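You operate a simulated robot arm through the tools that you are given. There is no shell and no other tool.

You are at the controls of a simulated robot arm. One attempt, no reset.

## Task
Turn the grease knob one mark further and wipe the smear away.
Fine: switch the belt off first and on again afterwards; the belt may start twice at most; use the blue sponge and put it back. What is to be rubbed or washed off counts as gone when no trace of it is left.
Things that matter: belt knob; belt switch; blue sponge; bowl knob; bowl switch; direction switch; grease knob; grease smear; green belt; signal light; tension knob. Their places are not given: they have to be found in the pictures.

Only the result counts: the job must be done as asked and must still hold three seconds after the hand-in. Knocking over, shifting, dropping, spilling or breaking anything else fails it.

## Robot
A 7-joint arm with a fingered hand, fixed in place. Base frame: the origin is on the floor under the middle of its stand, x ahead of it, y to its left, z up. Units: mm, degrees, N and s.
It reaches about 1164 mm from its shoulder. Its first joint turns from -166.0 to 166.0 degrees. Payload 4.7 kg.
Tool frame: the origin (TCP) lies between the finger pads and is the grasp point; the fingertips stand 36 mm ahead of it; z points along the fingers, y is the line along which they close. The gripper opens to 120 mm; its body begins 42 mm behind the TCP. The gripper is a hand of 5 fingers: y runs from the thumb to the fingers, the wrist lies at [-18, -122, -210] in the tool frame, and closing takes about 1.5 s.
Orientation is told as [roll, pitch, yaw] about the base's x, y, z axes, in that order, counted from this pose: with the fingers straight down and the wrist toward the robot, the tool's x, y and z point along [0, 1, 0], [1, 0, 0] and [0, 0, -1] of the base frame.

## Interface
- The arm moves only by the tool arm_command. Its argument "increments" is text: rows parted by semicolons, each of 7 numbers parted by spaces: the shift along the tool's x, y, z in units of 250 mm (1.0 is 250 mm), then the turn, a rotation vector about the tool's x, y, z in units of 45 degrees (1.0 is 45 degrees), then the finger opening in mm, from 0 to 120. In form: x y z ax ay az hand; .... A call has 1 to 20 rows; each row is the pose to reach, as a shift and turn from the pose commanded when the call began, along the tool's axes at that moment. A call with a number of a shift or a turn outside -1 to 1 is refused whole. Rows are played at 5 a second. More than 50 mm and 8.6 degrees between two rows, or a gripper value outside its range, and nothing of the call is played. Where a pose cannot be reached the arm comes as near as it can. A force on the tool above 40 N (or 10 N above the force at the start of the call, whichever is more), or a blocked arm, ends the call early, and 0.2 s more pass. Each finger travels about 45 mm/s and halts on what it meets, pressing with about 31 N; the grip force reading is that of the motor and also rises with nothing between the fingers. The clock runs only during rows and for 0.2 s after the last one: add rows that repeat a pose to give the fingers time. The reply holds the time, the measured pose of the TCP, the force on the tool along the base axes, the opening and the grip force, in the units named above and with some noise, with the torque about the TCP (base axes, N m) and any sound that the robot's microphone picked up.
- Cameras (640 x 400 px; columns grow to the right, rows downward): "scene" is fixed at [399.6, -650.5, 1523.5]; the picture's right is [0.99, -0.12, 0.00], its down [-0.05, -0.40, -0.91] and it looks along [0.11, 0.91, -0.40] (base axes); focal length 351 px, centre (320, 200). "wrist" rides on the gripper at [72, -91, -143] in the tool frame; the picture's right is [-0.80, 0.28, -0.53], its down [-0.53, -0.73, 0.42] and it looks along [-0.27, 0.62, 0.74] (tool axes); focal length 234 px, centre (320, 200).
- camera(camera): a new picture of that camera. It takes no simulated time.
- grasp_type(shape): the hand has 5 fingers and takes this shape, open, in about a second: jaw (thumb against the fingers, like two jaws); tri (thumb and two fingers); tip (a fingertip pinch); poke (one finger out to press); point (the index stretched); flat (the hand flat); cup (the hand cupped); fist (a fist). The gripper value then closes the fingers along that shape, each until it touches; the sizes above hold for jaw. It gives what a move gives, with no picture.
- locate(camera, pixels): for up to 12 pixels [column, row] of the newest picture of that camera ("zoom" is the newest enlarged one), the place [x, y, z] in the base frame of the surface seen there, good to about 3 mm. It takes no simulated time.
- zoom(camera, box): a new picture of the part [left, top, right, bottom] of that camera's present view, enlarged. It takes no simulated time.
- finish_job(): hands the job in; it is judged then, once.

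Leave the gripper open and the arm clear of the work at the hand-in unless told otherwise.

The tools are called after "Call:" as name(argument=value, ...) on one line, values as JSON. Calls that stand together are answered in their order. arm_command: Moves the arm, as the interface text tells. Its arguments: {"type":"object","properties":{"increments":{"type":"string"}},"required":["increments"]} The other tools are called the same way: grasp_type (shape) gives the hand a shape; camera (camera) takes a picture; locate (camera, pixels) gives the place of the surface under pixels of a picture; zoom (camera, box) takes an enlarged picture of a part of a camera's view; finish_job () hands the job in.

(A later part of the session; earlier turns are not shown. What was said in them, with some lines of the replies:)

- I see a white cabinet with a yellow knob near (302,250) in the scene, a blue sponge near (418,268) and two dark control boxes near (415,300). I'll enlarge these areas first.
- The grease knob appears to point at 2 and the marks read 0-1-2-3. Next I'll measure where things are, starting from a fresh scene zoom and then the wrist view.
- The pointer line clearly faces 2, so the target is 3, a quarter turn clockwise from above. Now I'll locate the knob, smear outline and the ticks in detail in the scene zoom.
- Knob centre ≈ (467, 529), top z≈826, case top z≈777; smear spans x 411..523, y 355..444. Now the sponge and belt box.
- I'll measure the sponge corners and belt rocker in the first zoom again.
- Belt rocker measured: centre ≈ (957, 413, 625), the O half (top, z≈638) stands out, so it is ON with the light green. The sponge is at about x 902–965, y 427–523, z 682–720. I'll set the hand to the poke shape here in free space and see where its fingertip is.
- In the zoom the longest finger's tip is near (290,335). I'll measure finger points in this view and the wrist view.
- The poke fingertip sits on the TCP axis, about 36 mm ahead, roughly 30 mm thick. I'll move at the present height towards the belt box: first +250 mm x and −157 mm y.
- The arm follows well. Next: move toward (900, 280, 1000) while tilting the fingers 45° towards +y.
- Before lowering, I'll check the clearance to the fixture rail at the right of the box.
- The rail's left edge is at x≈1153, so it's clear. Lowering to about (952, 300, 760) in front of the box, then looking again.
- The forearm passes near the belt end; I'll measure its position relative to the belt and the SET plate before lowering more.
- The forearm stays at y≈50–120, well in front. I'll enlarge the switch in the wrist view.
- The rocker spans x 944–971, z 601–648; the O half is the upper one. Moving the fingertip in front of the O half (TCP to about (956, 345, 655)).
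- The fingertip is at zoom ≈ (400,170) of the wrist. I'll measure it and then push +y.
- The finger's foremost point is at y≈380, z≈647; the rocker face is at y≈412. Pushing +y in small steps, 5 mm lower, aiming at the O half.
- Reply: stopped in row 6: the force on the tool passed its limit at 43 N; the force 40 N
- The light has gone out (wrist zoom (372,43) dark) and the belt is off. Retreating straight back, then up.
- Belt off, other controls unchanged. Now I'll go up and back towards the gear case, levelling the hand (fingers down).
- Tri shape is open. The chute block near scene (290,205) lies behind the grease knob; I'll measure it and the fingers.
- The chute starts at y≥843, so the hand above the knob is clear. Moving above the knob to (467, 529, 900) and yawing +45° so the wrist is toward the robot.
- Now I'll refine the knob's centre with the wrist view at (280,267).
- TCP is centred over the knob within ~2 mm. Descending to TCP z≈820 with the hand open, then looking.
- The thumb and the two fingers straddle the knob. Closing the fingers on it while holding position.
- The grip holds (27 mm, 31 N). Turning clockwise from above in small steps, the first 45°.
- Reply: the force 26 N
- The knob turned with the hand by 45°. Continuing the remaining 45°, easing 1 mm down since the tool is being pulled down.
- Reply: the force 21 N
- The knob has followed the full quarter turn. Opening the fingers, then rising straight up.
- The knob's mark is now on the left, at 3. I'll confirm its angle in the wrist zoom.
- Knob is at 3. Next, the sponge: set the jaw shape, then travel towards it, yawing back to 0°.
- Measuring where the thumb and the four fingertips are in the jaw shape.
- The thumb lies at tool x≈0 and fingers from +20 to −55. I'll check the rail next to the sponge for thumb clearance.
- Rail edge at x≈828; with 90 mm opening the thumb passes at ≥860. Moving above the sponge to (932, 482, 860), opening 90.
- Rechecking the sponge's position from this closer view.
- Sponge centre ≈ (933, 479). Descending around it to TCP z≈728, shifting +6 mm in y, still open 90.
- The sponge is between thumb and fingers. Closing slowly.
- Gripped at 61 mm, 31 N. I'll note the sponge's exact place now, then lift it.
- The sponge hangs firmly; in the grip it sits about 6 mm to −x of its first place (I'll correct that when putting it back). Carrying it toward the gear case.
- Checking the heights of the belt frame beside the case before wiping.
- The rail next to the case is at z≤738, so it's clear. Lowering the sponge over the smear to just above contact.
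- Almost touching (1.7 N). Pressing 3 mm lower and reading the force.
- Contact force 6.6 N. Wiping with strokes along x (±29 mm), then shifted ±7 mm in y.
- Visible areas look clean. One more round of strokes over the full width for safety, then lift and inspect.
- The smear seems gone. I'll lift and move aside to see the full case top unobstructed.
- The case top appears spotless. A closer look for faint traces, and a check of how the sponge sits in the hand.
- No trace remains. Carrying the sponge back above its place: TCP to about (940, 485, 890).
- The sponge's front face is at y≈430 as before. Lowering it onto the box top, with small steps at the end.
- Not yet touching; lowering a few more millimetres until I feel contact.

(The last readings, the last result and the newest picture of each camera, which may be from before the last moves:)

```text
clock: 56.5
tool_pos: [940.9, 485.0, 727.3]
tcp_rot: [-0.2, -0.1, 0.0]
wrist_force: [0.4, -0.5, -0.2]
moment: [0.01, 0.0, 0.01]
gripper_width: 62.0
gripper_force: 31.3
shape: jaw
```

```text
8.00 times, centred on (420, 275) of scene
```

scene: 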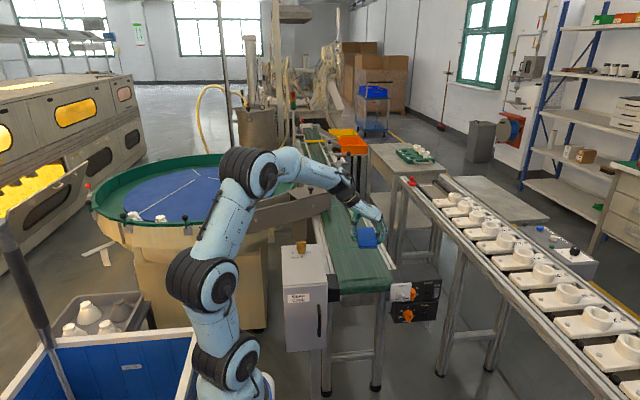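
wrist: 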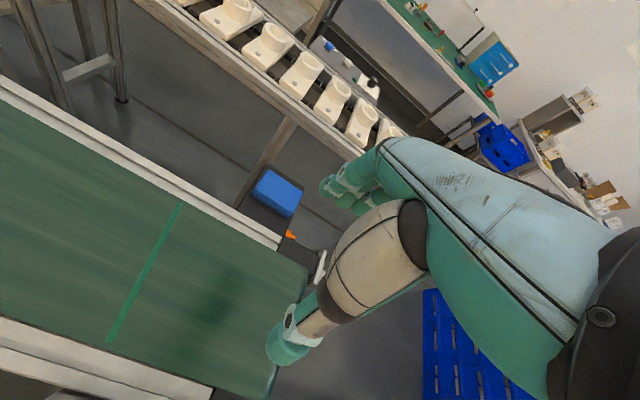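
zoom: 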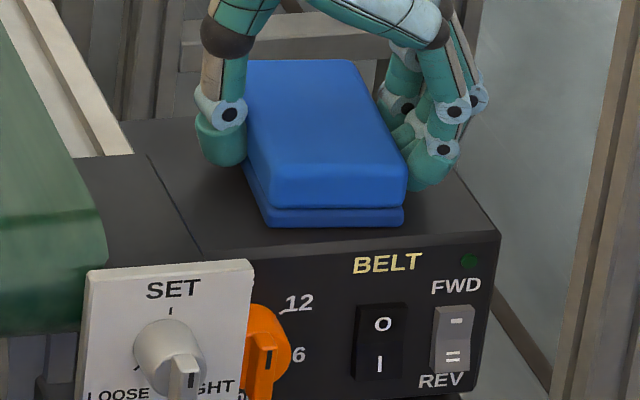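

Still no contact force; lowering another 1–3 mm.

Call:
arm_command(increments="0 0 0.004 0 0 0 45; 0 0 0.008 0 0 0 45; 0 0 0.008 0 0 0 45")

Call:
zoom(camera="scene", box=[395, 250, 445, 300])

```text
clock: 57.3
tool_pos: [940.2, 484.5, 726.0]
tcp_rot: [-0.2, -0.1, -0.2]
wrist_force: [1.0, -0.7, 1.8]
moment: [0.03, 0.04, 0.01]
gripper_width: 62.1
gripper_force: 31.0
shape: jaw
```

```text
8.00 times, centred on (420, 275) of scene
```

zoom: 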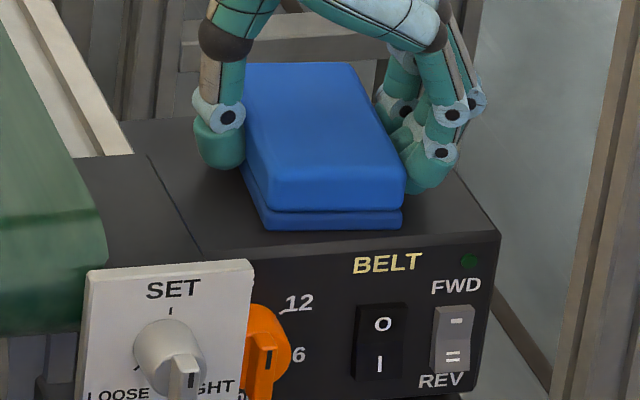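

Light contact (1.8 N) and the sponge sits in its original outline. Opening the hand to 90, then rising.

Call:
arm_command(increments="0 0 0 0 0 0 60; 0 0 0 0 0 0 70; 0 0 0 0 0 0 80; 0 0 0 0 0 0 90; 0 0 0 0 0 0 92; 0 0 0 0 0 0 92; 0 0 0 0 0 0 92")

Call:
zoom(camera="scene", box=[395, 250, 445, 300])

Call:
zoom(camera="wrist", box=[180, 140, 400, 380])

```text
clock: 58.9
tool_pos: [940.3, 483.3, 726.0]
tcp_rot: [-0.1, -0.1, -0.2]
wrist_force: [0.2, -0.6, -0.5]
moment: [-0.02, 0.01, 0.0]
gripper_width: 91.8
gripper_force: 0.1
shape: jaw
```

```text
8.00 times, centred on (420, 275) of scene
```

zoom: 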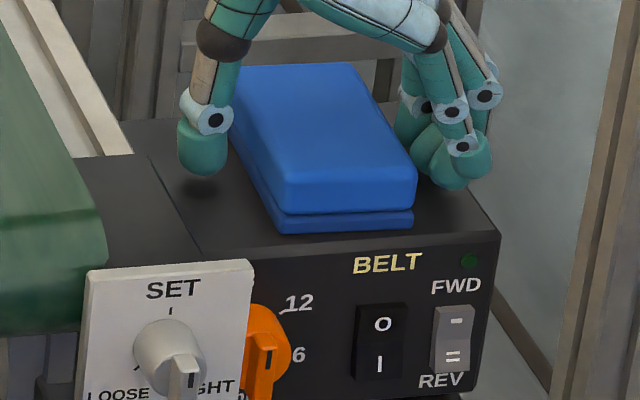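

```text
1.67 times, centred on (290, 260) of wrist
```

zoom: 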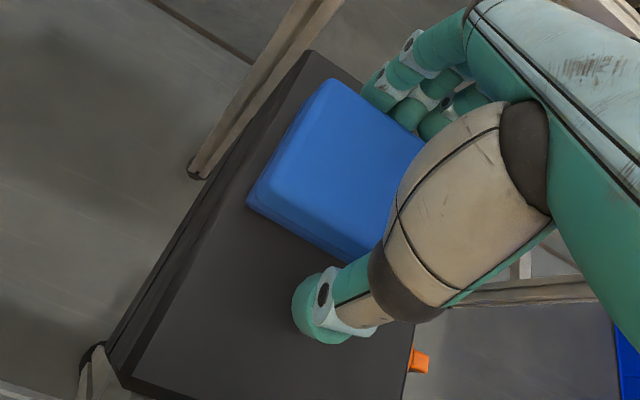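

The sponge rests within about 4 mm of its original place. Rising straight up.

Call:
arm_command(increments="0 0 -0.04 0 0 0 95; 0 0 -0.12 0 0 0 95; 0 0 -0.25 0 0 0 95; 0 0 -0.4 0 0 0 95; 0 0 -0.58 0 0 0 95; 0 0 -0.76 0 0 0 95; 0 0 -0.9 0 0 0 95")

Call:
zoom(camera="scene", box=[395, 250, 445, 300])

Call:
locate(camera="zoom", pixels=[[226, 72], [340, 66], [402, 165], [290, 182], [290, 225], [405, 222], [300, 140], [385, 328], [377, 362], [383, 310], [374, 382], [340, 200]])

```text
clock: 60.5
tool_pos: [936.1, 485.1, 949.2]
tcp_rot: [-0.2, -0.1, -0.2]
wrist_force: [0.2, 0.2, 0.1]
moment: [0.01, 0.0, -0.02]
gripper_width: 94.6
gripper_force: 0.1
shape: jaw
```

```text
8.00 times, centred on (420, 275) of scene
```

zoom: 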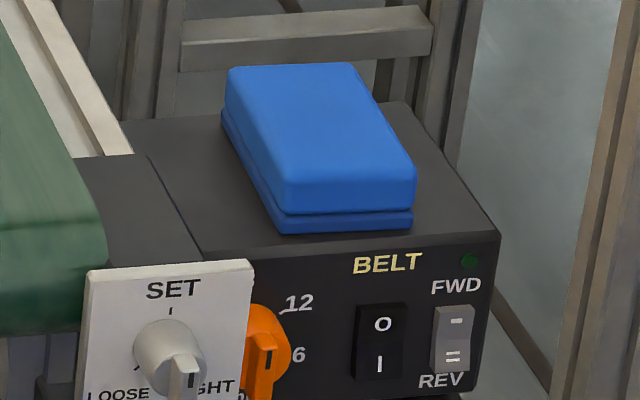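

```text
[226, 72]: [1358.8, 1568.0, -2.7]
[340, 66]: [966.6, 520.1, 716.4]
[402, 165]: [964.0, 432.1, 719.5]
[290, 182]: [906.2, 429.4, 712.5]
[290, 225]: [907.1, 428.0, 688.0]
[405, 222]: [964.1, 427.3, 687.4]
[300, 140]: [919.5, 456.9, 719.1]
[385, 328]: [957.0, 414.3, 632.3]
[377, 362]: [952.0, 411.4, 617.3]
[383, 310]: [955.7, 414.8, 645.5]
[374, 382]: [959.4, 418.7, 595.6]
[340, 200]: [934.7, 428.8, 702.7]
```

The sponge is back (x≈907–966 vs 902–966 originally). Now switch to the poke shape and go in front of the belt switch to press I.

Call:
grasp_type(shape="poke")

Call:
arm_command(increments="-0.0925 0.0095 0.0245 0 0.125 0 120; -0.185 0.019 0.049 0 0.25 0 120; -0.2775 0.0285 0.0735 0 0.375 0 120; -0.37 0.038 0.098 0 0.5 0 120; -0.4625 0.0475 0.1225 0 0.625 0 120; -0.555 0.057 0.147 0 0.75 0 120; -0.6475 0.0665 0.1715 0 0.875 0 120; -0.74 0.076 0.196 0 1.0 0 120; -0.74 0.076 0.196 0 1.0 0 120")

Call:
camera(camera="scene")

Call:
camera(camera="wrist")

```text
clock: 61.4
tool_pos: [938.6, 485.5, 948.4]
tcp_rot: [-0.2, -0.2, -0.2]
wrist_force: [0.7, -0.3, -0.2]
moment: [-0.02, 0.0, -0.02]
gripper_width: 0.0
gripper_force: 0.1
shape: poke
```

```text
clock: 63.4
tool_pos: [959.5, 300.4, 901.8]
tcp_rot: [44.8, -0.2, -0.2]
wrist_force: [0.3, 0.1, 0.0]
moment: [0.01, -0.02, 0.05]
gripper_width: 0.0
gripper_force: 0.1
shape: poke
```

```text
taken
```

scene: 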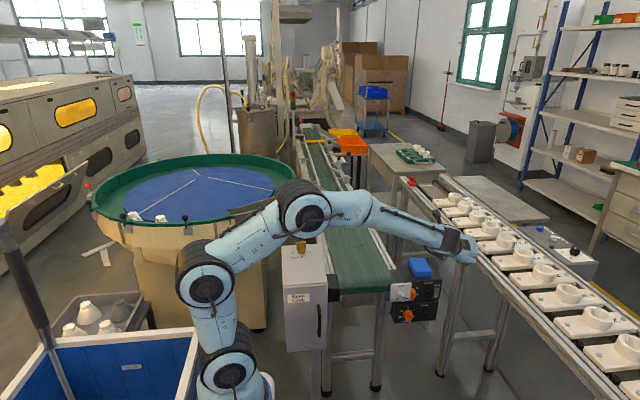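

```text
taken
```

wrist: 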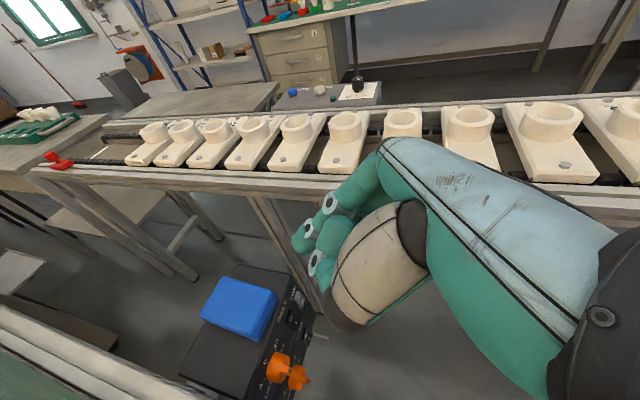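

Lowering in front of the box to (955, 345, 622), the height of the I half.

Call:
arm_command(increments="-0.103 -0.004 0.103 0 0 0 120; -0.206 -0.008 0.206 0 0 0 120; -0.309 -0.012 0.309 0 0 0 120; -0.412 -0.016 0.412 0 0 0 120; -0.515 -0.016 0.515 0 0 0 120; -0.565 -0.016 0.65 0 0 0 120; -0.615 -0.016 0.785 0 0 0 120; -0.665 -0.016 0.919 0 0 0 120; -0.665 -0.016 0.919 0 0 0 120")

Call:
zoom(camera="wrist", box=[200, 190, 350, 310])

Call:
zoom(camera="scene", box=[370, 225, 490, 325])

```text
clock: 65.4
tool_pos: [956.9, 343.3, 619.3]
tcp_rot: [44.8, 0.0, -0.3]
wrist_force: [0.5, -0.2, 0.0]
moment: [0.02, 0.01, 0.0]
gripper_width: 0.0
gripper_force: 0.1
shape: poke
```

```text
3.33 times, centred on (275, 250) of wrist
```

zoom: 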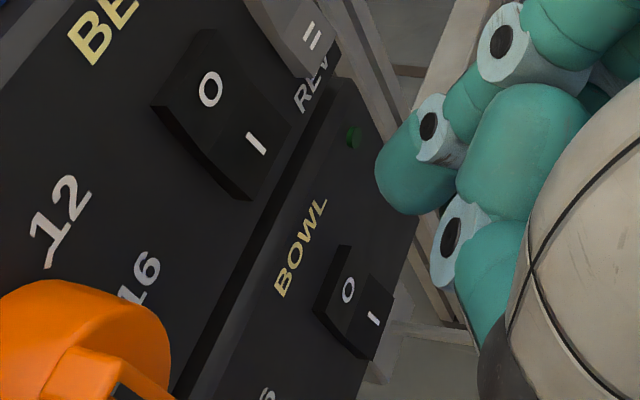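

```text
4.00 times, centred on (430, 275) of scene
```

zoom: 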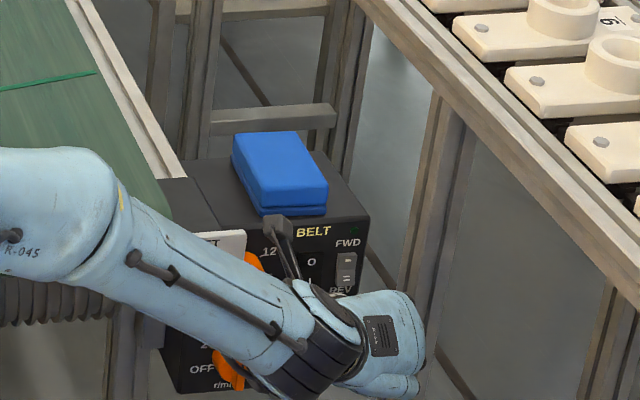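

Measuring the fingertip against the I half, and the forearm's clearance from the SET plate.

Call:
locate(camera="zoom", pixels=[[130, 280], [180, 320], [230, 350], [280, 380], [50, 270], [200, 260], [280, 230], [340, 375], [100, 200]])

Call:
zoom(camera="wrist", box=[200, 190, 350, 310])

Call:
locate(camera="zoom", pixels=[[390, 150], [380, 180], [400, 205], [405, 130], [255, 145], [245, 190], [275, 120], [285, 140], [210, 90], [345, 290], [230, 170], [335, 85]])

```text
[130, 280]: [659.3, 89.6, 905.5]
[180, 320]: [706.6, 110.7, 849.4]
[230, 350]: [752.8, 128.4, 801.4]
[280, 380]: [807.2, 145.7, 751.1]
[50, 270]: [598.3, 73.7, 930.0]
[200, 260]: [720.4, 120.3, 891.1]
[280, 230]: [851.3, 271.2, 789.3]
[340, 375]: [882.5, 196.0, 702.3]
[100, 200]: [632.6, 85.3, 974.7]
```

```text
3.33 times, centred on (275, 250) of wrist
```

zoom: 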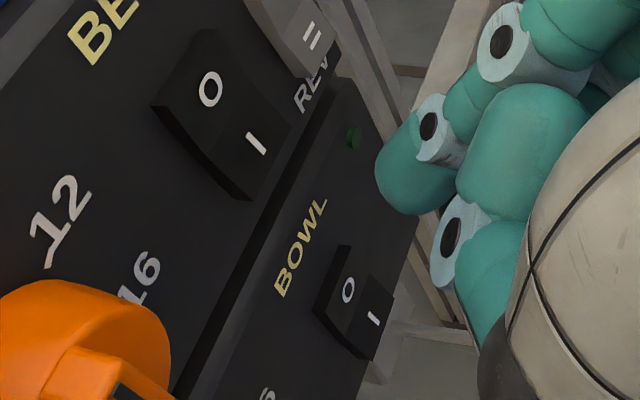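

```text
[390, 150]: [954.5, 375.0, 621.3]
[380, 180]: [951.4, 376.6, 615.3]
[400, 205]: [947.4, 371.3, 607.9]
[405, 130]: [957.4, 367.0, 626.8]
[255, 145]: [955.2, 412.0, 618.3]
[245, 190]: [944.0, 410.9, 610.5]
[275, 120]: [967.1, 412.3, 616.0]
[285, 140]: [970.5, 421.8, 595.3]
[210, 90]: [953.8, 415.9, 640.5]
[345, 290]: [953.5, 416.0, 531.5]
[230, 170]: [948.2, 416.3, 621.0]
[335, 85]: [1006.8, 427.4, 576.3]
```

The fingertip's front is at z≈612, facing the I half (z 601–625). Pushing +y in small steps.

Call:
arm_command(increments="0.0424 -0.006 0.0424 0 0 0 120; 0.0792 -0.008 0.0792 0 0 0 120; 0.0905 -0.008 0.0905 0 0 0 120; 0.099 -0.008 0.099 0 0 0 120; 0.1075 -0.008 0.1075 0 0 0 120; 0.116 -0.008 0.116 0 0 0 120; 0.1216 -0.008 0.1216 0 0 0 120")

Call:
zoom(camera="wrist", box=[200, 130, 350, 310])

Call:
zoom(camera="scene", box=[370, 225, 490, 325])

```text
clock: 67.0
tool_pos: [954.4, 382.4, 618.6]
tcp_rot: [44.5, 0.1, -0.4]
wrist_force: [5.1, -30.6, -12.2]
moment: [-0.66, 0.03, -0.28]
gripper_width: 0.0
gripper_force: 0.0
shape: poke
```

```text
2.22 times, centred on (275, 220) of wrist
```

zoom: 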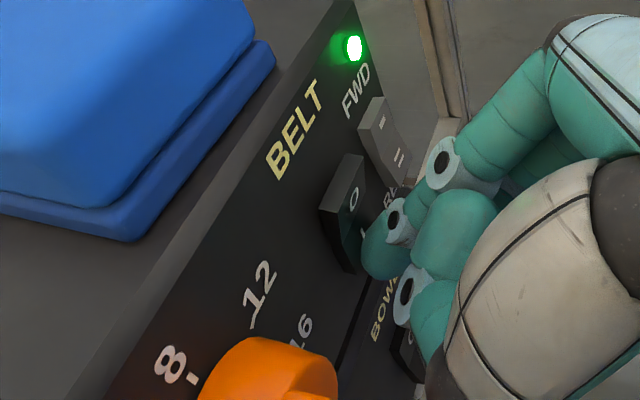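

```text
4.00 times, centred on (430, 275) of scene
```

zoom: 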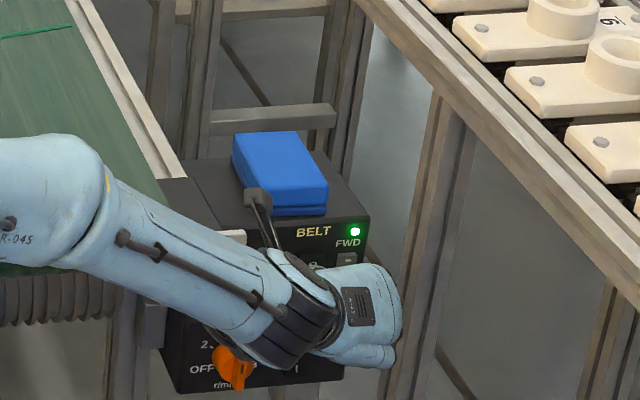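

The belt light is green again. Retreating straight back and up.

Call:
arm_command(increments="-0.0707 0 -0.0707 0 0 0 120; -0.1414 0 -0.1414 0 0 0 120; -0.1838 0 -0.1838 0 0 0 120; -0.0707 0 -0.2969 0 0 0 120; 0.0424 0 -0.41 0 0 0 120; 0.1555 0 -0.5231 0 0 0 120; 0.2686 0 -0.6362 0 0 0 120; 0.3817 0 -0.7493 0 0 0 120; 0.4948 0 -0.8624 0 0 0 120")

Call:
camera(camera="scene")

Call:
zoom(camera="scene", box=[370, 245, 460, 335])

```text
clock: 69.0
tool_pos: [953.5, 322.5, 858.2]
tcp_rot: [44.7, 0.0, -0.2]
wrist_force: [0.3, 0.4, -0.9]
moment: [0.09, -0.01, -0.02]
gripper_width: 0.1
gripper_force: 0.0
shape: poke
```

```text
taken
```

scene: 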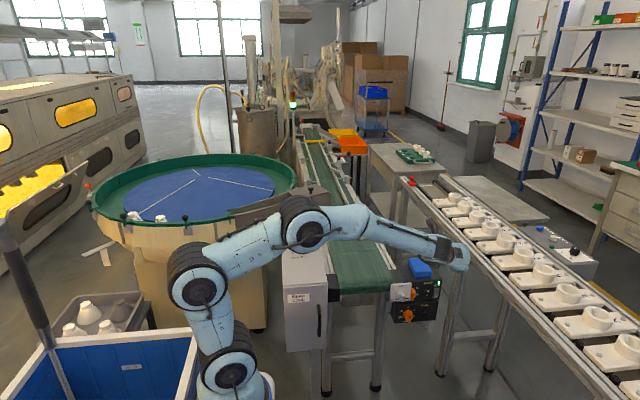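

```text
4.44 times, centred on (415, 290) of scene
```

zoom: 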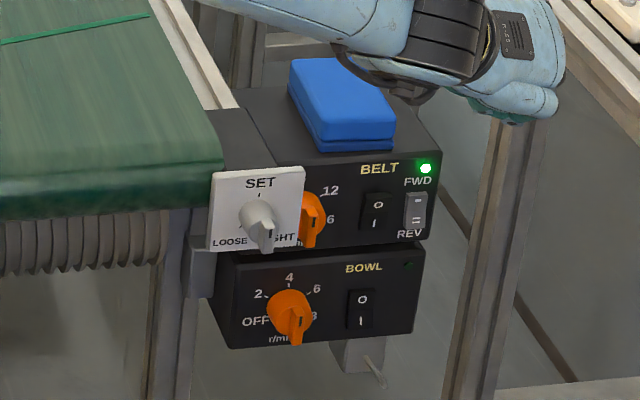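

Everything is in order: light green, direction FWD, other knobs unchanged. Moving the arm up and away, levelling the hand, then opening it.

Call:
arm_command(increments="0.1 -0.03 -0.1 0 -0.125 0 120; 0.2 -0.1 -0.2 0 -0.25 0 120; 0.3 -0.2 -0.3 0 -0.375 0 120; 0.38 -0.32 -0.38 0 -0.5 0 120; 0.44 -0.46 -0.44 0 -0.625 0 120; 0.48 -0.61 -0.48 0 -0.75 0 120; 0.5 -0.77 -0.5 0 -0.875 0 120; 0.5 -0.92 -0.5 0 -1.0 0 120; 0.5 -0.92 -0.5 0 -1.0 0 120")

Call:
grasp_type(shape="jaw")

Call:
camera(camera="scene")

Call:
zoom(camera="scene", box=[270, 232, 350, 290])

Call:
zoom(camera="scene", box=[370, 245, 460, 335])

```text
clock: 71.0
tool_pos: [721.9, 321.6, 1039.3]
tcp_rot: [-0.2, -0.1, -0.2]
wrist_force: [0.3, -0.4, -0.7]
moment: [0.02, 0.01, 0.02]
gripper_width: 0.1
gripper_force: 0.1
shape: poke
```

```text
clock: 71.9
tool_pos: [721.3, 321.5, 1038.8]
tcp_rot: [-0.3, -0.1, -0.1]
wrist_force: [0.0, 0.7, -0.1]
moment: [0.0, 0.02, 0.02]
gripper_width: 119.9
gripper_force: 0.1
shape: jaw
```

```text
taken
```

scene: 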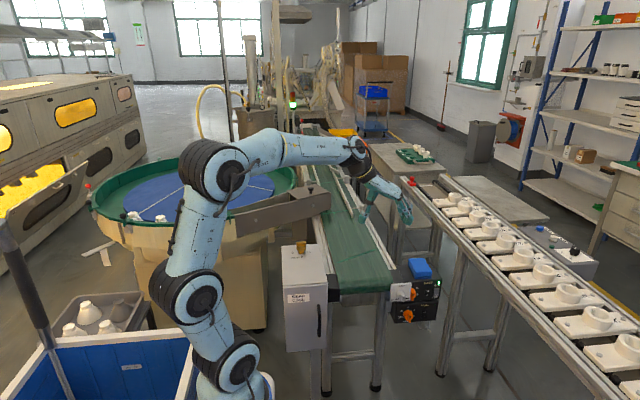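

```text
6.90 times, centred on (310, 261) of scene
```

zoom: 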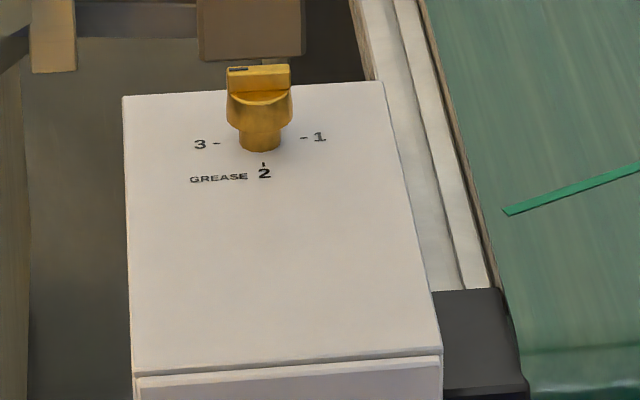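

```text
4.44 times, centred on (415, 290) of scene
```

zoom: 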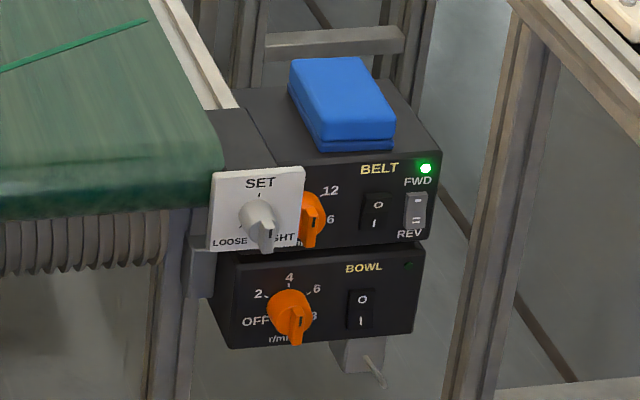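

Knob at 3, smear gone, sponge back, belt light on, hand open. I'll hold still for a second and check that the belt keeps running.

Call:
arm_command(increments="0 0 0 0 0 0 120; 0 0 0 0 0 0 120; 0 0 0 0 0 0 120; 0 0 0 0 0 0 120; 0 0 0 0 0 0 120")

Call:
zoom(camera="scene", box=[320, 180, 460, 320])

Call:
zoom(camera="scene", box=[270, 80, 370, 150])

```text
clock: 73.1
tool_pos: [720.9, 322.4, 1039.4]
tcp_rot: [-0.2, 0.0, -0.2]
wrist_force: [-0.9, 0.3, 0.1]
moment: [-0.04, -0.03, -0.01]
gripper_width: 120.1
gripper_force: 0.2
shape: jaw
```

```text
2.86 times, centred on (390, 250) of scene
```

zoom: 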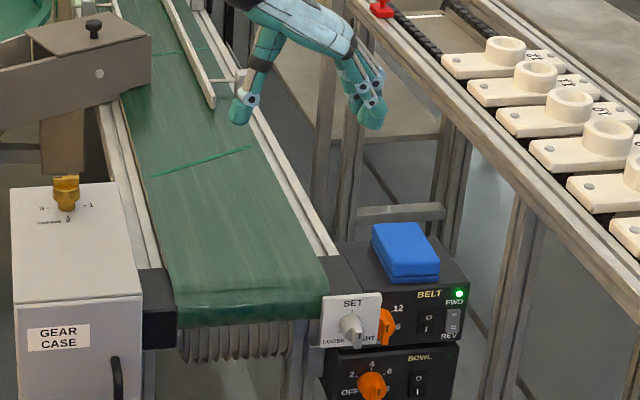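

```text
5.71 times, centred on (320, 115) of scene
```

zoom: 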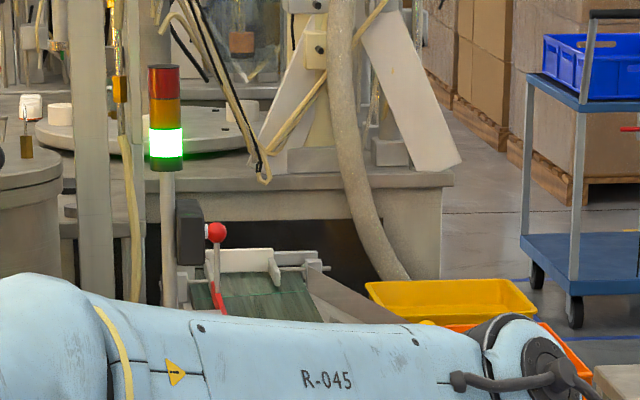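

The belt runs (its stripe has moved on) and the signal light shows only green. The grease knob points at 3, no trace of the smear is left, and the sponge is back on its box. The hand is open and clear, so I'm handing in.

Call:
finish_job()

```text
The job is handed in.
```

I've done the job and handed it in; I haven't seen the verdict. The last pictures before hand-in showed:

- **Grease knob:** it was at 2 and now points at 3.
- **Smear:** the top of the gear case shows no trace of it, even when enlarged.
- **Belt:** I switched it off before the work and on again at the end, so it started only once. It is running, its light is green and the direction switch is still on FWD.
- **Blue sponge:** it is back on the belt control box, about 4 mm to the right of where it was.
- **Other controls:** the belt, bowl and tension knobs and the bowl switch look unchanged.

The hand is open and the arm is clear of the work.
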